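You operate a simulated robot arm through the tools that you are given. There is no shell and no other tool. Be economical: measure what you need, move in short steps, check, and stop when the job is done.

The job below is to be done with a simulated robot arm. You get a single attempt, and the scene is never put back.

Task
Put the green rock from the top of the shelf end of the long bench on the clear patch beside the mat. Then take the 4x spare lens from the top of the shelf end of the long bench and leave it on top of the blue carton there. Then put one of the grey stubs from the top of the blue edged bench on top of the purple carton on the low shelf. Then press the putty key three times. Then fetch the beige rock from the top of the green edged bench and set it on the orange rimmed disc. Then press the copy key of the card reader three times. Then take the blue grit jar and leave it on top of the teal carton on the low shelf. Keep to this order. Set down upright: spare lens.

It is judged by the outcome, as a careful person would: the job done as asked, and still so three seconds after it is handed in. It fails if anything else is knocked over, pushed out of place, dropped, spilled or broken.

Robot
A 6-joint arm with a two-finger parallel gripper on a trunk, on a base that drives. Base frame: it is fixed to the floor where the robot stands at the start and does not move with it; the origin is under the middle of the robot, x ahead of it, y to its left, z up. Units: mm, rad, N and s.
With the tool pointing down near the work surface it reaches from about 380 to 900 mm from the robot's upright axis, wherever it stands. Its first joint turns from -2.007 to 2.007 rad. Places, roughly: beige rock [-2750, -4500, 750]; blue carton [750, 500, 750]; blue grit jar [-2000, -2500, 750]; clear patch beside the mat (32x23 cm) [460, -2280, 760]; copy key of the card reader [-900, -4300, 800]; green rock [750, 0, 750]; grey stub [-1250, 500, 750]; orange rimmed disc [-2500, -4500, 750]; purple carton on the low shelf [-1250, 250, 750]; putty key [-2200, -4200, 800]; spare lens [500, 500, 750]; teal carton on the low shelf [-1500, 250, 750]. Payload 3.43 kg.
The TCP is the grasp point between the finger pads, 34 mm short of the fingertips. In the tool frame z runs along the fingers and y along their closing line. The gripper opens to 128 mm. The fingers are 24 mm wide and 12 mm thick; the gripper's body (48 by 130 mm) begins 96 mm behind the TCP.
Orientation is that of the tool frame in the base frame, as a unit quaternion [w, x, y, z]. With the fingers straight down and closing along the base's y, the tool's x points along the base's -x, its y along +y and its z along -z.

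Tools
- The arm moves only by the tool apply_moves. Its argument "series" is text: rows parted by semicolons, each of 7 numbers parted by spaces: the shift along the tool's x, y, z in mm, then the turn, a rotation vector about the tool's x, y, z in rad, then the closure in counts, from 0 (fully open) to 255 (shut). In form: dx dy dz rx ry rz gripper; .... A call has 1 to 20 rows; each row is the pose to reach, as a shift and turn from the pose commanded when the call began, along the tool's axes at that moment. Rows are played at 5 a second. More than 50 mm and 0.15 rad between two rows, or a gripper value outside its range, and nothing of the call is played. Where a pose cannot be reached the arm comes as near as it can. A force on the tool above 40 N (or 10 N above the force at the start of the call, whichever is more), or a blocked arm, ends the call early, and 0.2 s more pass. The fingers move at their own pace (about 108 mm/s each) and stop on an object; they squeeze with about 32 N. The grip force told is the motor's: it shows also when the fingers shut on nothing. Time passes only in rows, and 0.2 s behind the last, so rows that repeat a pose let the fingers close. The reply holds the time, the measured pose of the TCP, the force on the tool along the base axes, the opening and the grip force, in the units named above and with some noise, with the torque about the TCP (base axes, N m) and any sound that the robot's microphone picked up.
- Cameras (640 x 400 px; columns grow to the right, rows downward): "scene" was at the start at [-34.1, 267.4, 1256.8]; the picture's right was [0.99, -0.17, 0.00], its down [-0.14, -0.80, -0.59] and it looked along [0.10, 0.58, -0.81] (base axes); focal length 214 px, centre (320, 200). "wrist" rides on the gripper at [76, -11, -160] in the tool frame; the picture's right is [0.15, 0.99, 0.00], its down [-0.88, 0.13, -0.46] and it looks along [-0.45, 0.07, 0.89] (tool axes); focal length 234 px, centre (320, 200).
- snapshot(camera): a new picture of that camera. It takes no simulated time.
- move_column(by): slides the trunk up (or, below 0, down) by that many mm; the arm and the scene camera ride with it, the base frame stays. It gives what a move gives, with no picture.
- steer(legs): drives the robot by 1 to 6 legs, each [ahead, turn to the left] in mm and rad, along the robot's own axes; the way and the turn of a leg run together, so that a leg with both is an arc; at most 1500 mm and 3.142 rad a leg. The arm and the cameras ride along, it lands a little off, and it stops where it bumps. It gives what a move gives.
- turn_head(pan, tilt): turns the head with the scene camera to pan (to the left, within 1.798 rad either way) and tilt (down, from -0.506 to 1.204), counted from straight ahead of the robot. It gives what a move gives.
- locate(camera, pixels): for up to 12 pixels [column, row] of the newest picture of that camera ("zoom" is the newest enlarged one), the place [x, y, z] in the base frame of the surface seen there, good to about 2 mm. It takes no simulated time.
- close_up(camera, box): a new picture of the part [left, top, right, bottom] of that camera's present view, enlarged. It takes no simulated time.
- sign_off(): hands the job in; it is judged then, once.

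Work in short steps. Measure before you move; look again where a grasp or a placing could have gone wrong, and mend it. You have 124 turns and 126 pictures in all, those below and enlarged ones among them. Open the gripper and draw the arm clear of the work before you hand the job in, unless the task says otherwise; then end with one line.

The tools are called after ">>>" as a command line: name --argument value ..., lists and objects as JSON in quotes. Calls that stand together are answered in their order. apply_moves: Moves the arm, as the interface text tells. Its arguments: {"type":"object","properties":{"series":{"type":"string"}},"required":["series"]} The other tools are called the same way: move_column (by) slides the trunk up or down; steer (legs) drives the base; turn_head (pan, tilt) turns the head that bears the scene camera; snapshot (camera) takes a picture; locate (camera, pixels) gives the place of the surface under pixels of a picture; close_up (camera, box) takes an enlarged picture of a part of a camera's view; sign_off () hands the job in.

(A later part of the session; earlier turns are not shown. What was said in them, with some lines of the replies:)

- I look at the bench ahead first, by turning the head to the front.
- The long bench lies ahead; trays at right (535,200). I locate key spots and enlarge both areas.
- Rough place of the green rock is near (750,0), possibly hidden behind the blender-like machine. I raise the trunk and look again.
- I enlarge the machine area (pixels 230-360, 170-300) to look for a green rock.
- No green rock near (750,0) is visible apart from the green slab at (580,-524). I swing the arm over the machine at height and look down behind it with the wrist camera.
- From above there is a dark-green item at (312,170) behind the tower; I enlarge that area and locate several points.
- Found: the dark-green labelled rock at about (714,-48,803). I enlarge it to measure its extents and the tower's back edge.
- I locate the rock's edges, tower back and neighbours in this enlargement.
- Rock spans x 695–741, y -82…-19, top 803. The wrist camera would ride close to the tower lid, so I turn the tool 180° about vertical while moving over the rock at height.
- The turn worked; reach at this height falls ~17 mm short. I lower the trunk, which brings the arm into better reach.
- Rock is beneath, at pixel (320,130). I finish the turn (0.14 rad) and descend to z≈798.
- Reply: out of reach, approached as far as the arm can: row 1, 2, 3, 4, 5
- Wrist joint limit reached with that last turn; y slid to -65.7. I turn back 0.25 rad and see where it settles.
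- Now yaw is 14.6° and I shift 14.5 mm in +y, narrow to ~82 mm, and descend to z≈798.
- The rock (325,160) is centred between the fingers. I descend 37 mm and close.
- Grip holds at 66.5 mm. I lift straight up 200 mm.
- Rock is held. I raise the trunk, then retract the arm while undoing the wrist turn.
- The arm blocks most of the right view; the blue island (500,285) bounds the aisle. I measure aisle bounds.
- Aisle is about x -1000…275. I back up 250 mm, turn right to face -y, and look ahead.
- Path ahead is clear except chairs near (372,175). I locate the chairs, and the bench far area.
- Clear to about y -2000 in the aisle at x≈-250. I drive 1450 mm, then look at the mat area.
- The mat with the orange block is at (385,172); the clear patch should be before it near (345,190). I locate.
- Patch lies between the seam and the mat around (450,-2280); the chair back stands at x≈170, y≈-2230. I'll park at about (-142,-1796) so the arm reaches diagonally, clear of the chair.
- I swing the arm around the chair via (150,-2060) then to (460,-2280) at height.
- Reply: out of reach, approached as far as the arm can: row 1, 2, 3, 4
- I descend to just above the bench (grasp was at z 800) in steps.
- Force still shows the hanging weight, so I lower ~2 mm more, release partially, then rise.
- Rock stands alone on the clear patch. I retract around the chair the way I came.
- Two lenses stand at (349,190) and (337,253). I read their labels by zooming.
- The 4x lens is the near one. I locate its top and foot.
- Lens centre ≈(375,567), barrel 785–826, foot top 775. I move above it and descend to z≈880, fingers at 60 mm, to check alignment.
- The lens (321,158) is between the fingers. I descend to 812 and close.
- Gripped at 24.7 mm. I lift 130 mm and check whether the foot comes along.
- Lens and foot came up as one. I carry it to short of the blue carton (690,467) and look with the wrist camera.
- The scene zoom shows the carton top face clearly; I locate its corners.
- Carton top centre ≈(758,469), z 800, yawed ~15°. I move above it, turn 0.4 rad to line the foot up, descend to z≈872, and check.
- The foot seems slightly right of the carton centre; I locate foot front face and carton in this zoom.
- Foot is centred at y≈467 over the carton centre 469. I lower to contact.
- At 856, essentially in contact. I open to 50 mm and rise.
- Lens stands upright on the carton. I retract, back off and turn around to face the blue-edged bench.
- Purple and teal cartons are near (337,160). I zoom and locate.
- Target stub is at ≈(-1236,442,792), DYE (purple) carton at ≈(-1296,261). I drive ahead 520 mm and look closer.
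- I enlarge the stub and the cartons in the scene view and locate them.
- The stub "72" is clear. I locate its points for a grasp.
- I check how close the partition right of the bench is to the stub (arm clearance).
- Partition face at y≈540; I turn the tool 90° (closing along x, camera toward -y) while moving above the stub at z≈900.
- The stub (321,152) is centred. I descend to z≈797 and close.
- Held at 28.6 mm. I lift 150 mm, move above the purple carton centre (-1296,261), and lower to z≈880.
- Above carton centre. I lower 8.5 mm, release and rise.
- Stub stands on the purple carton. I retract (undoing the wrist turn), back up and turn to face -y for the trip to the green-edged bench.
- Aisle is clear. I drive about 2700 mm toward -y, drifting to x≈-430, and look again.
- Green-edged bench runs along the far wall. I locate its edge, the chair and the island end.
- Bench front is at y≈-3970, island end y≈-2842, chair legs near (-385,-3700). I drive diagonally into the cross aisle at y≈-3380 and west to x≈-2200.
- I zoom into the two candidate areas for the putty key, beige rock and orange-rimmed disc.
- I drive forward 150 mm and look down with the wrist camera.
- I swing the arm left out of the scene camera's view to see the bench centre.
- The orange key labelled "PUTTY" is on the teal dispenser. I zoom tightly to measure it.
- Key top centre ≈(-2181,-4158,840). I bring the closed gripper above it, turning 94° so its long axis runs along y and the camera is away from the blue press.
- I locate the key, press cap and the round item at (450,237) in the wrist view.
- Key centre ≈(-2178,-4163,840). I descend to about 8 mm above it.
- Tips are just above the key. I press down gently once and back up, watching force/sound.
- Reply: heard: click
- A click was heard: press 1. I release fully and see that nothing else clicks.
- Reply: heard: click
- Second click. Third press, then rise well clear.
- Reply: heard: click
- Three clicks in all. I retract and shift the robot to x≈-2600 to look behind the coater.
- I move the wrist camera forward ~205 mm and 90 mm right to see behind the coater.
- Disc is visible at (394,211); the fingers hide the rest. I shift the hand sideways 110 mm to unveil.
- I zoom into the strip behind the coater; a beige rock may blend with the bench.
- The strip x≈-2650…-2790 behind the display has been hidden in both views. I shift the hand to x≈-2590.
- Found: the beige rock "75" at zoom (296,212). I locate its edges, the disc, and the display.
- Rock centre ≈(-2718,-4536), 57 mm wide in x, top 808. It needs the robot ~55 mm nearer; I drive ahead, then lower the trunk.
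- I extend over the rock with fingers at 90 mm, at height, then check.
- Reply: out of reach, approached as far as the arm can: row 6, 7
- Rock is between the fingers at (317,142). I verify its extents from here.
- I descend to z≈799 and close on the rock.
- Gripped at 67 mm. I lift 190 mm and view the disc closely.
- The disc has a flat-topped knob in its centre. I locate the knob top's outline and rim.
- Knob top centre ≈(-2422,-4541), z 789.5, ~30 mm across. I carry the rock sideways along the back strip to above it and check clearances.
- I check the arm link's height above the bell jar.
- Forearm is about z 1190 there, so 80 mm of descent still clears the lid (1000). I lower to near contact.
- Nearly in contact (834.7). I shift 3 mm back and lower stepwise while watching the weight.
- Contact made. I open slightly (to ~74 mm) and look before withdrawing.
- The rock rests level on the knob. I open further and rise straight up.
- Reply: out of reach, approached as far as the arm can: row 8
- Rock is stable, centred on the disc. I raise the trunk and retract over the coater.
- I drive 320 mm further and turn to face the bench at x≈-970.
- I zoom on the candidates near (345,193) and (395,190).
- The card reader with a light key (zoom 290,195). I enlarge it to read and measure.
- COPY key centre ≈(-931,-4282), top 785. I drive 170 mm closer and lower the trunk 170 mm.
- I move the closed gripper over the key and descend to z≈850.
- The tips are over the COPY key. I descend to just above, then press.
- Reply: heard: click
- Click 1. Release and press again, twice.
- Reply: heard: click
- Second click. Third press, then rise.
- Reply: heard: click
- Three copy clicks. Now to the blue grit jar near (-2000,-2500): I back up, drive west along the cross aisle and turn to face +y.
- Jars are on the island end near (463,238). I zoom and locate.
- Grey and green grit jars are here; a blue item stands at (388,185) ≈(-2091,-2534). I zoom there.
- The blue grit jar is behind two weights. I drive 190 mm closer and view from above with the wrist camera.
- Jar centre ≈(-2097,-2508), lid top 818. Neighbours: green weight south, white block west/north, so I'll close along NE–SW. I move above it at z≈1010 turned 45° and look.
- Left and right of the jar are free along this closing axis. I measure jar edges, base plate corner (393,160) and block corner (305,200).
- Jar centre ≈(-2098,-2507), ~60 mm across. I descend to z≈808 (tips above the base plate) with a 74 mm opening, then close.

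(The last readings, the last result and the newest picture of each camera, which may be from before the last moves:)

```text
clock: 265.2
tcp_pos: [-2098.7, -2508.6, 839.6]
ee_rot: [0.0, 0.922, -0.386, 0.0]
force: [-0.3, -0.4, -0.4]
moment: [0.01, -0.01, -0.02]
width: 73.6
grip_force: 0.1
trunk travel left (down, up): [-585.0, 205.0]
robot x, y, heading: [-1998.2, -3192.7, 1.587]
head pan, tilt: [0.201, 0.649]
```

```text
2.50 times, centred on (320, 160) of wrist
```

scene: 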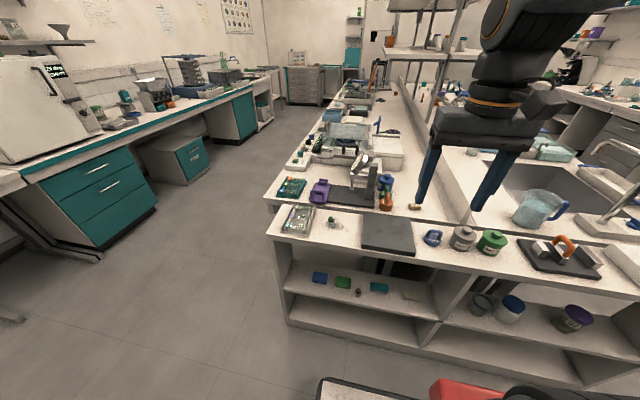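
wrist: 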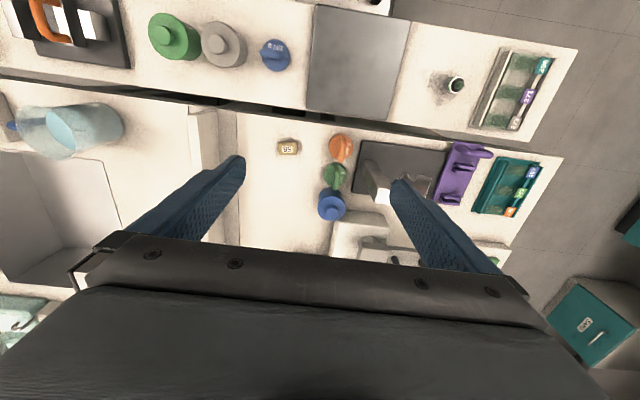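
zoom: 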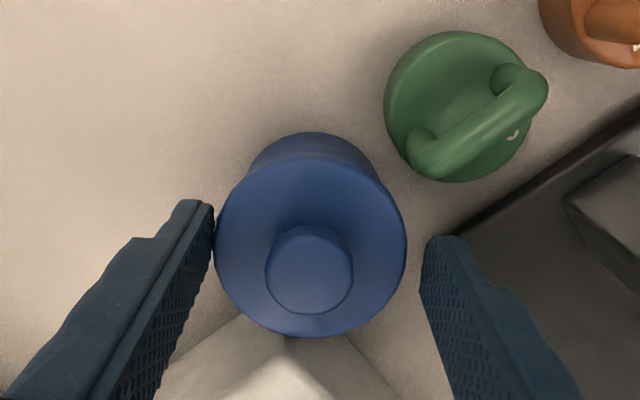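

The jar sits ~2.5 mm toward the left finger; I shift, descend to 808 and close.

>>> apply_moves --series "0 -2.5 0 0 0 0 108; 0 -2.5 20 0 0 0 108; 0 -2.5 32 0 0 0 108; 0 -2.5 32 0 0 0 108; 0 -2.5 32 0 0 0 255; 0 -2.5 32 0 0 0 255; 0 -2.5 32 0 0 0 255; 0 -2.5 32 0 0 0 255"

```text
clock: 267.0
tcp_pos: [-2096.2, -2506.2, 807.1]
ee_rot: [0.0, 0.922, -0.387, 0.0]
force: [-0.4, -0.9, -1.8]
moment: [-0.02, 0.01, 0.01]
width: 63.7
grip_force: 32.0
trunk travel left (down, up): [-585.0, 205.0]
robot x, y, heading: [-2001.3, -3193.7, 1.584]
head pan, tilt: [0.201, 0.649]
```

Gripped at 63.7 mm. I lift gradually and check that the whole jar comes up.

>>> apply_moves --series "0 0 -10 0 0 0 255; 0 0 -30 0 0 0 255; 0 0 -70 0 0 0 255; 0 0 -115 0 0 0 255; 0 0 -160 0 0 0 255; 0 0 -205 0 0 0 255; 0 0 -240 0 0 0 255"

>>> close_up --camera "wrist" --box '[220, 80, 420, 240]'

>>> close_up --camera "scene" --box '[330, 90, 450, 220]'

```text
clock: 268.6
tcp_pos: [-2097.3, -2504.5, 1048.4]
ee_rot: [-0.001, 0.922, -0.386, 0.0]
force: [0.3, 0.7, -1.3]
moment: [-0.01, -0.01, 0.04]
width: 63.2
grip_force: 32.2
trunk travel left (down, up): [-585.0, 205.0]
robot x, y, heading: [-2001.7, -3192.3, 1.586]
head pan, tilt: [0.201, 0.649]
```

```text
2.50 times, centred on (320, 160) of wrist
```

zoom: 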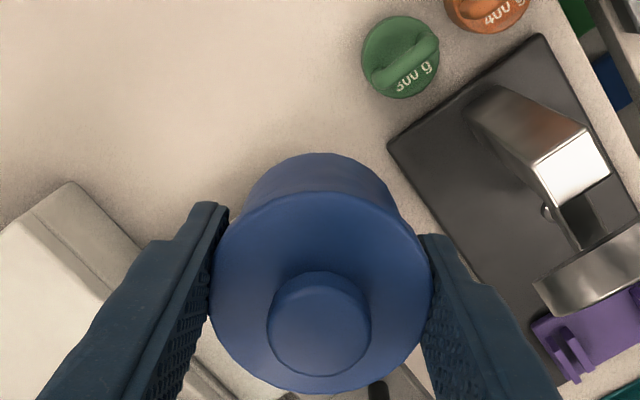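

```text
3.08 times, centred on (390, 155) of scene
```

zoom: 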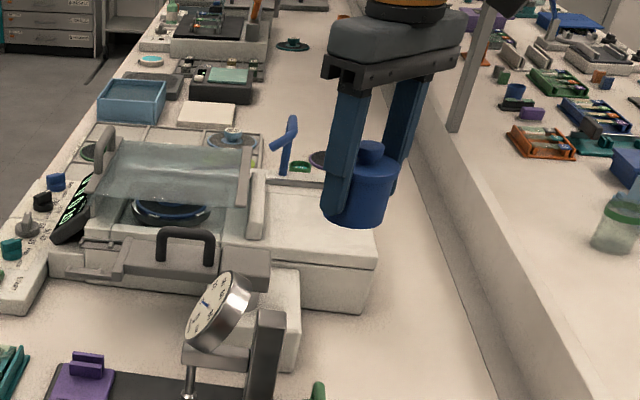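

The jar is held whole. I retract the arm over the aisle and set off back: cross aisle east, then the main aisle.

>>> apply_moves --series "35 19 0 0 0 0.112 255; 70 38 0 0 0 0.224 255; 106 57 0 0 0 0.336 255; 141 77 0 0 0 0.449 255; 176 96 0 0 0 0.561 255; 211 115 0 0 0 0.673 255; 246 134 0 0 0 0.785 255; 246 134 0 0 0 0.785 255"

>>> steer --legs '[[-190, 0], [0, -1.585], [1130, 0], [0, 0.785], [680, 0], [0, 0.785]]'

```text
clock: 270.4
tcp_pos: [-2020.8, -2776.3, 1050.6]
ee_rot: [0.0, -0.704, 0.71, -0.001]
force: [0.7, -0.3, -1.9]
moment: [-0.04, -0.01, -0.01]
width: 63.5
grip_force: 32.3
trunk travel left (down, up): [-585.0, 205.0]
robot x, y, heading: [-2001.3, -3196.4, 1.587]
head pan, tilt: [0.201, 0.649]
```

```text
clock: 288.7
tcp_pos: [-397.2, -2499.6, 1050.9]
ee_rot: [0.001, -0.695, 0.719, 0.0]
force: [-0.6, -0.2, -2.3]
moment: [0.02, 0.02, -0.02]
width: 63.2
grip_force: 31.8
trunk travel left (down, up): [-585.0, 205.0]
robot x, y, heading: [-386.9, -2920.4, 1.558]
head pan, tilt: [0.201, 0.649]
```

In the main aisle. I drive north 3270 mm, turn to face the bench and approach to x≈-710.

>>> steer --legs '[[1500, 0], [1500, 0.0], [270, 0]]'

>>> steer --legs '[[0, 1.584]]'

```text
clock: 304.6
tcp_pos: [-371.0, 773.6, 1052.1]
ee_rot: [0.0, -0.696, 0.718, 0.0]
force: [0.0, -0.3, -2.0]
moment: [0.03, 0.01, -0.01]
width: 63.2
grip_force: 32.0
trunk travel left (down, up): [-585.0, 205.0]
robot x, y, heading: [-359.8, 354.0, 1.567]
head pan, tilt: [0.201, 0.649]
```

```text
clock: 308.9
tcp_pos: [-781.6, 342.0, 1051.5]
ee_rot: [0.0, 1.0, -0.012, 0.0]
force: [0.0, 0.2, -1.9]
moment: [-0.01, 0.0, 0.0]
width: 63.3
grip_force: 31.6
trunk travel left (down, up): [-585.0, 205.0]
robot x, y, heading: [-358.5, 351.7, -3.136]
head pan, tilt: [0.201, 0.649]
```

>>> steer --legs '[[355, 0]]'

>>> turn_head --pan 0.0 --tilt 0.7

>>> close_up --camera "scene" --box '[280, 100, 440, 220]'

```text
clock: 311.2
tcp_pos: [-1138.4, 341.4, 1051.1]
ee_rot: [-0.001, 1.0, -0.011, 0.001]
force: [-1.2, 0.1, -1.8]
moment: [0.01, -0.01, 0.0]
width: 63.4
grip_force: 32.3
trunk travel left (down, up): [-585.0, 205.0]
robot x, y, heading: [-721.4, 354.4, -3.143]
head pan, tilt: [0.201, 0.649]
```

```text
clock: 311.9
tcp_pos: [-1138.5, 341.2, 1051.8]
ee_rot: [0.0, 1.0, -0.011, 0.001]
force: [0.4, 0.5, -1.8]
moment: [0.05, -0.04, 0.01]
width: 63.2
grip_force: 31.4
trunk travel left (down, up): [-585.0, 205.0]
robot x, y, heading: [-720.7, 351.4, -3.137]
head pan, tilt: [0.0, 0.7]
```

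```text
3.33 times, centred on (360, 160) of scene
```

zoom: 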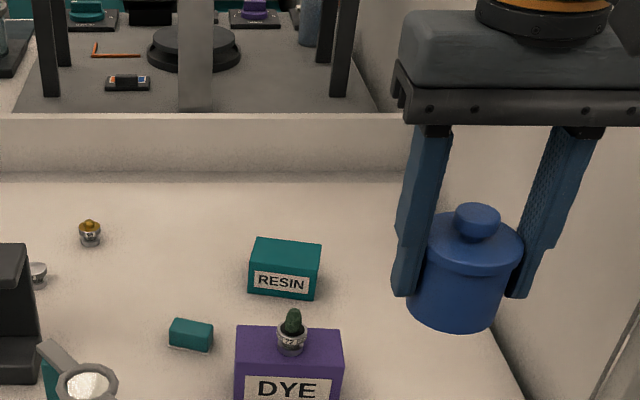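

RESIN carton is clear with nothing on top. I locate its top corners.

>>> locate --camera "zoom" --pixels '[[258, 242], [319, 247], [315, 272], [252, 265], [285, 256], [250, 290], [312, 297]]'

```text
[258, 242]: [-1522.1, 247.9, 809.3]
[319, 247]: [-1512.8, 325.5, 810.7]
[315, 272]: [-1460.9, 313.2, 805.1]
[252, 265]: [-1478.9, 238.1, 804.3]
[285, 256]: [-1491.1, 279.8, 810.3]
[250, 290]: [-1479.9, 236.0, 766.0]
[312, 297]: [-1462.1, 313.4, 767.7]
```

Carton top centre ≈(-1494,281), z 810. I move over it and descend to z≈872.

>>> apply_moves --series "-44 8 0 0 0 0 255; -89 17 0 0 0 0 255; -133 25 0 0 0 0 255; -177 34 0 0 0 0 255; -222 42 0 0 0 0 255; -266 51 0 0 0 0 255; -311 59 0 0 0 0 255; -355 68 0 0 0 0 255; -355 68 0 0 0 0 255; -355 68 45 0 0 0 255; -355 68 90 0 0 0 255; -355 68 135 0 0 0 255; -355 68 178 0 0 0 255; -355 68 178 0 0 0 255"

>>> close_up --camera "scene" --box '[300, 110, 420, 200]'

>>> close_up --camera "wrist" --box '[220, 80, 420, 240]'

```text
clock: 314.9
tcp_pos: [-1494.8, 280.3, 872.4]
ee_rot: [0.0, 1.0, -0.012, 0.0]
force: [1.3, 0.1, -1.5]
moment: [-0.01, 0.01, 0.05]
width: 63.5
grip_force: 31.8
trunk travel left (down, up): [-585.0, 205.0]
robot x, y, heading: [-718.2, 354.2, -3.139]
head pan, tilt: [0.0, 0.7]
```

```text
4.44 times, centred on (360, 155) of scene
```

zoom: 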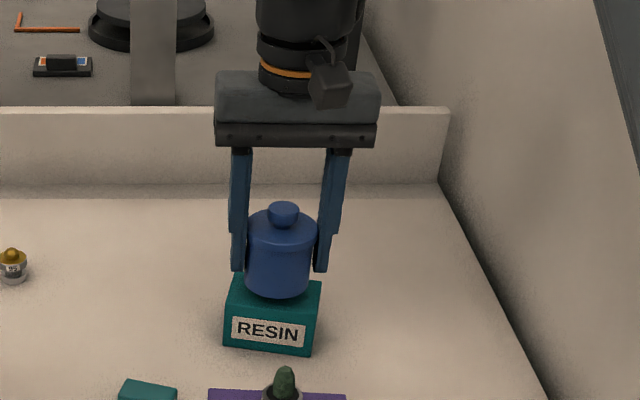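

```text
2.50 times, centred on (320, 160) of wrist
```

zoom: 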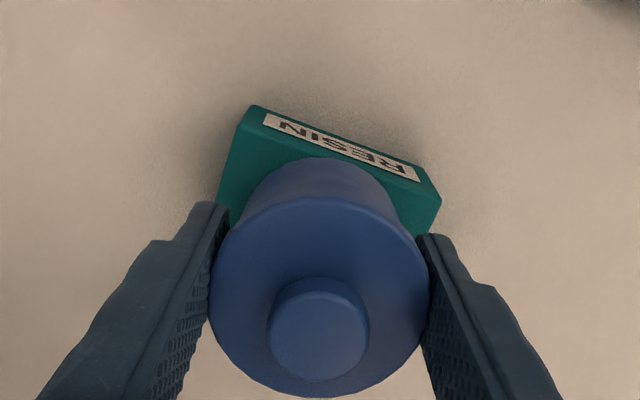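

Well centred. I lower toward contact (TCP ≈858).

>>> apply_moves --series "0 0 7 0 0 0 255; 0 0 12 0 0 0 255; 0 0 14 0 0 0 255; 0 0 14 0 0 0 255"

```text
clock: 315.9
tcp_pos: [-1495.4, 281.7, 858.5]
ee_rot: [0.0, 1.0, -0.012, 0.0]
force: [0.3, -0.3, -1.1]
moment: [0.01, 0.02, 0.01]
width: 63.4
grip_force: 32.2
trunk travel left (down, up): [-585.0, 205.0]
robot x, y, heading: [-721.9, 355.6, -3.14]
head pan, tilt: [0.0, 0.7]
```

>>> apply_moves --series "0 0 1 0 0 0 255; 0 0 1.5 0 0 0 255; 0 0 1.5 0 0 0 255"

```text
clock: 316.7
tcp_pos: [-1495.2, 280.1, 857.4]
ee_rot: [0.0, 1.0, -0.011, -0.001]
force: [0.0, 1.6, 3.3]
moment: [0.08, -0.01, 0.02]
width: 63.4
grip_force: 32.0
trunk travel left (down, up): [-585.0, 205.0]
robot x, y, heading: [-719.9, 353.9, -3.146]
head pan, tilt: [0.0, 0.7]
heard: snap
```

Contact (3.3 N), with an unexpected "snap". I look before releasing.

>>> close_up --camera "scene" --box '[300, 110, 420, 200]'

```text
4.44 times, centred on (360, 155) of scene
```

zoom: 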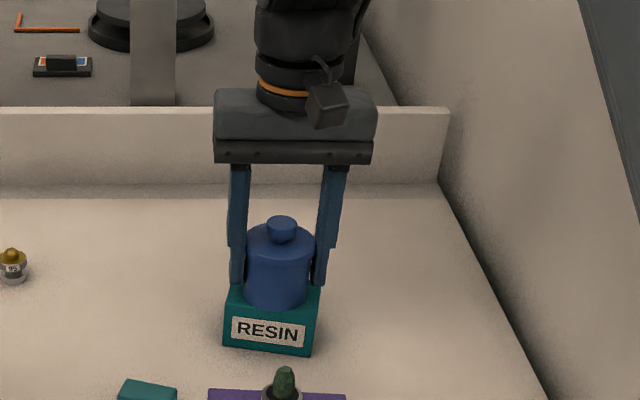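

Everything looks intact: the jar stands on the carton. I open gently and rise.

>>> apply_moves --series "0 0 -0.5 0 0 0 115; 0 0 -0.5 0 0 0 100; 0 0 -0.5 0 0 0 85; 0 0 -0.5 0 0 0 85; 0 0 -25 0 0 0 85; 0 0 -65 0 0 0 85; 0 0 -110 0 0 0 85; 0 0 -155 0 0 0 85; 0 0 -200 0 0 0 85"

>>> close_up --camera "scene" --box '[280, 100, 440, 220]'

>>> snapshot --camera "wrist"

```text
clock: 318.7
tcp_pos: [-1496.2, 282.2, 1059.6]
ee_rot: [-0.001, 1.0, -0.012, 0.001]
force: [-0.8, 0.2, 0.0]
moment: [0.0, -0.01, 0.04]
width: 85.4
grip_force: 0.1
trunk travel left (down, up): [-585.0, 205.0]
robot x, y, heading: [-717.0, 352.0, -3.137]
head pan, tilt: [0.0, 0.7]
heard: snap
```

```text
3.33 times, centred on (360, 160) of scene
```

zoom: 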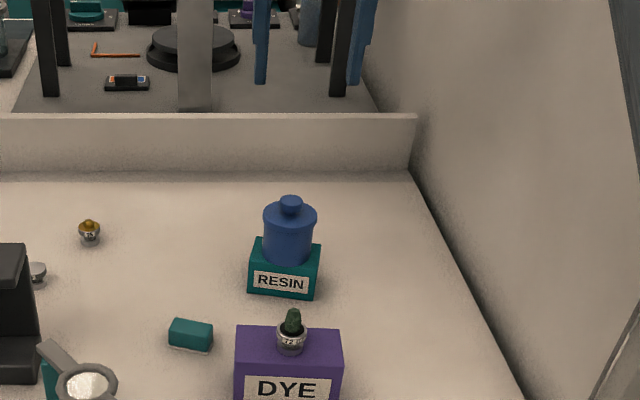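

```text
23 pictures are left
```

wrist: 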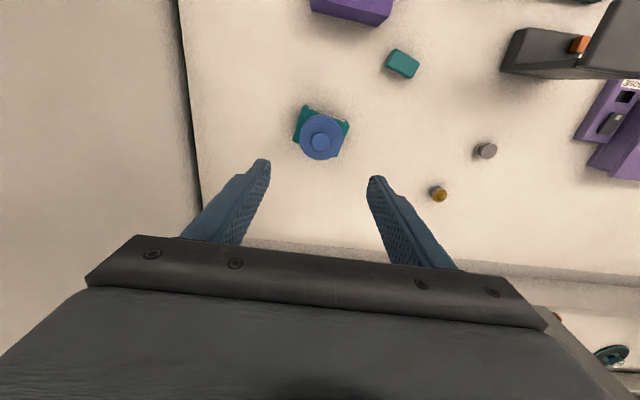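

The jar stands on the teal carton, the stub on the purple one. I retract the arm clear of the bench.

>>> apply_moves --series "44 -8 0 0 0 0 85; 89 -17 0 0 0 0 85; 133 -25 0 0 0 0 85; 177 -34 0 0 0 0 85; 222 -42 0 0 0 0 85; 266 -51 0 0 0 0 85; 311 -59 0 0 0 0 85; 355 -68 0 0 0 0 0; 355 -68 0 0 0 0 0; 355 -68 0 0 0 0 0"

>>> close_up --camera "scene" --box '[280, 100, 440, 220]'

```text
clock: 320.9
tcp_pos: [-1138.4, 339.9, 1057.9]
ee_rot: [0.0, 1.0, -0.012, 0.0]
force: [-0.9, -0.2, 0.1]
moment: [0.01, 0.01, 0.02]
width: 128.1
grip_force: 0.1
trunk travel left (down, up): [-585.0, 205.0]
robot x, y, heading: [-719.4, 351.5, -3.134]
head pan, tilt: [0.0, 0.7]
```

```text
3.33 times, centred on (360, 160) of scene
```

zoom: 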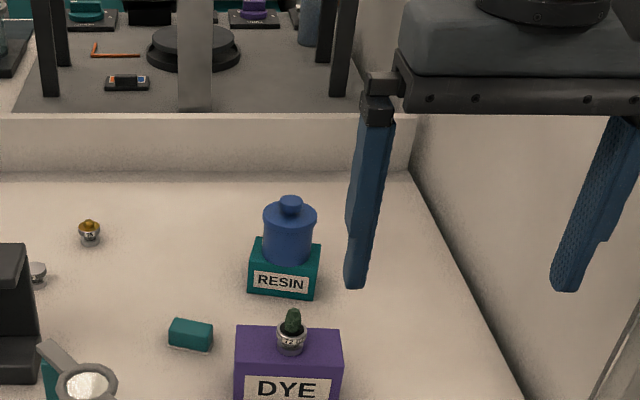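

All placings stand, the gripper is open and the arm is clear; I hand the job in.

>>> sign_off

```text
The job is handed in.
```

All seven steps were done in the order given; each key press gave a click, and each item was seen standing in place after I let go of it. I heard an unexplained "snap" when the blue grit jar touched the teal carton and again on release, but the pictures showed nothing broken or moved.
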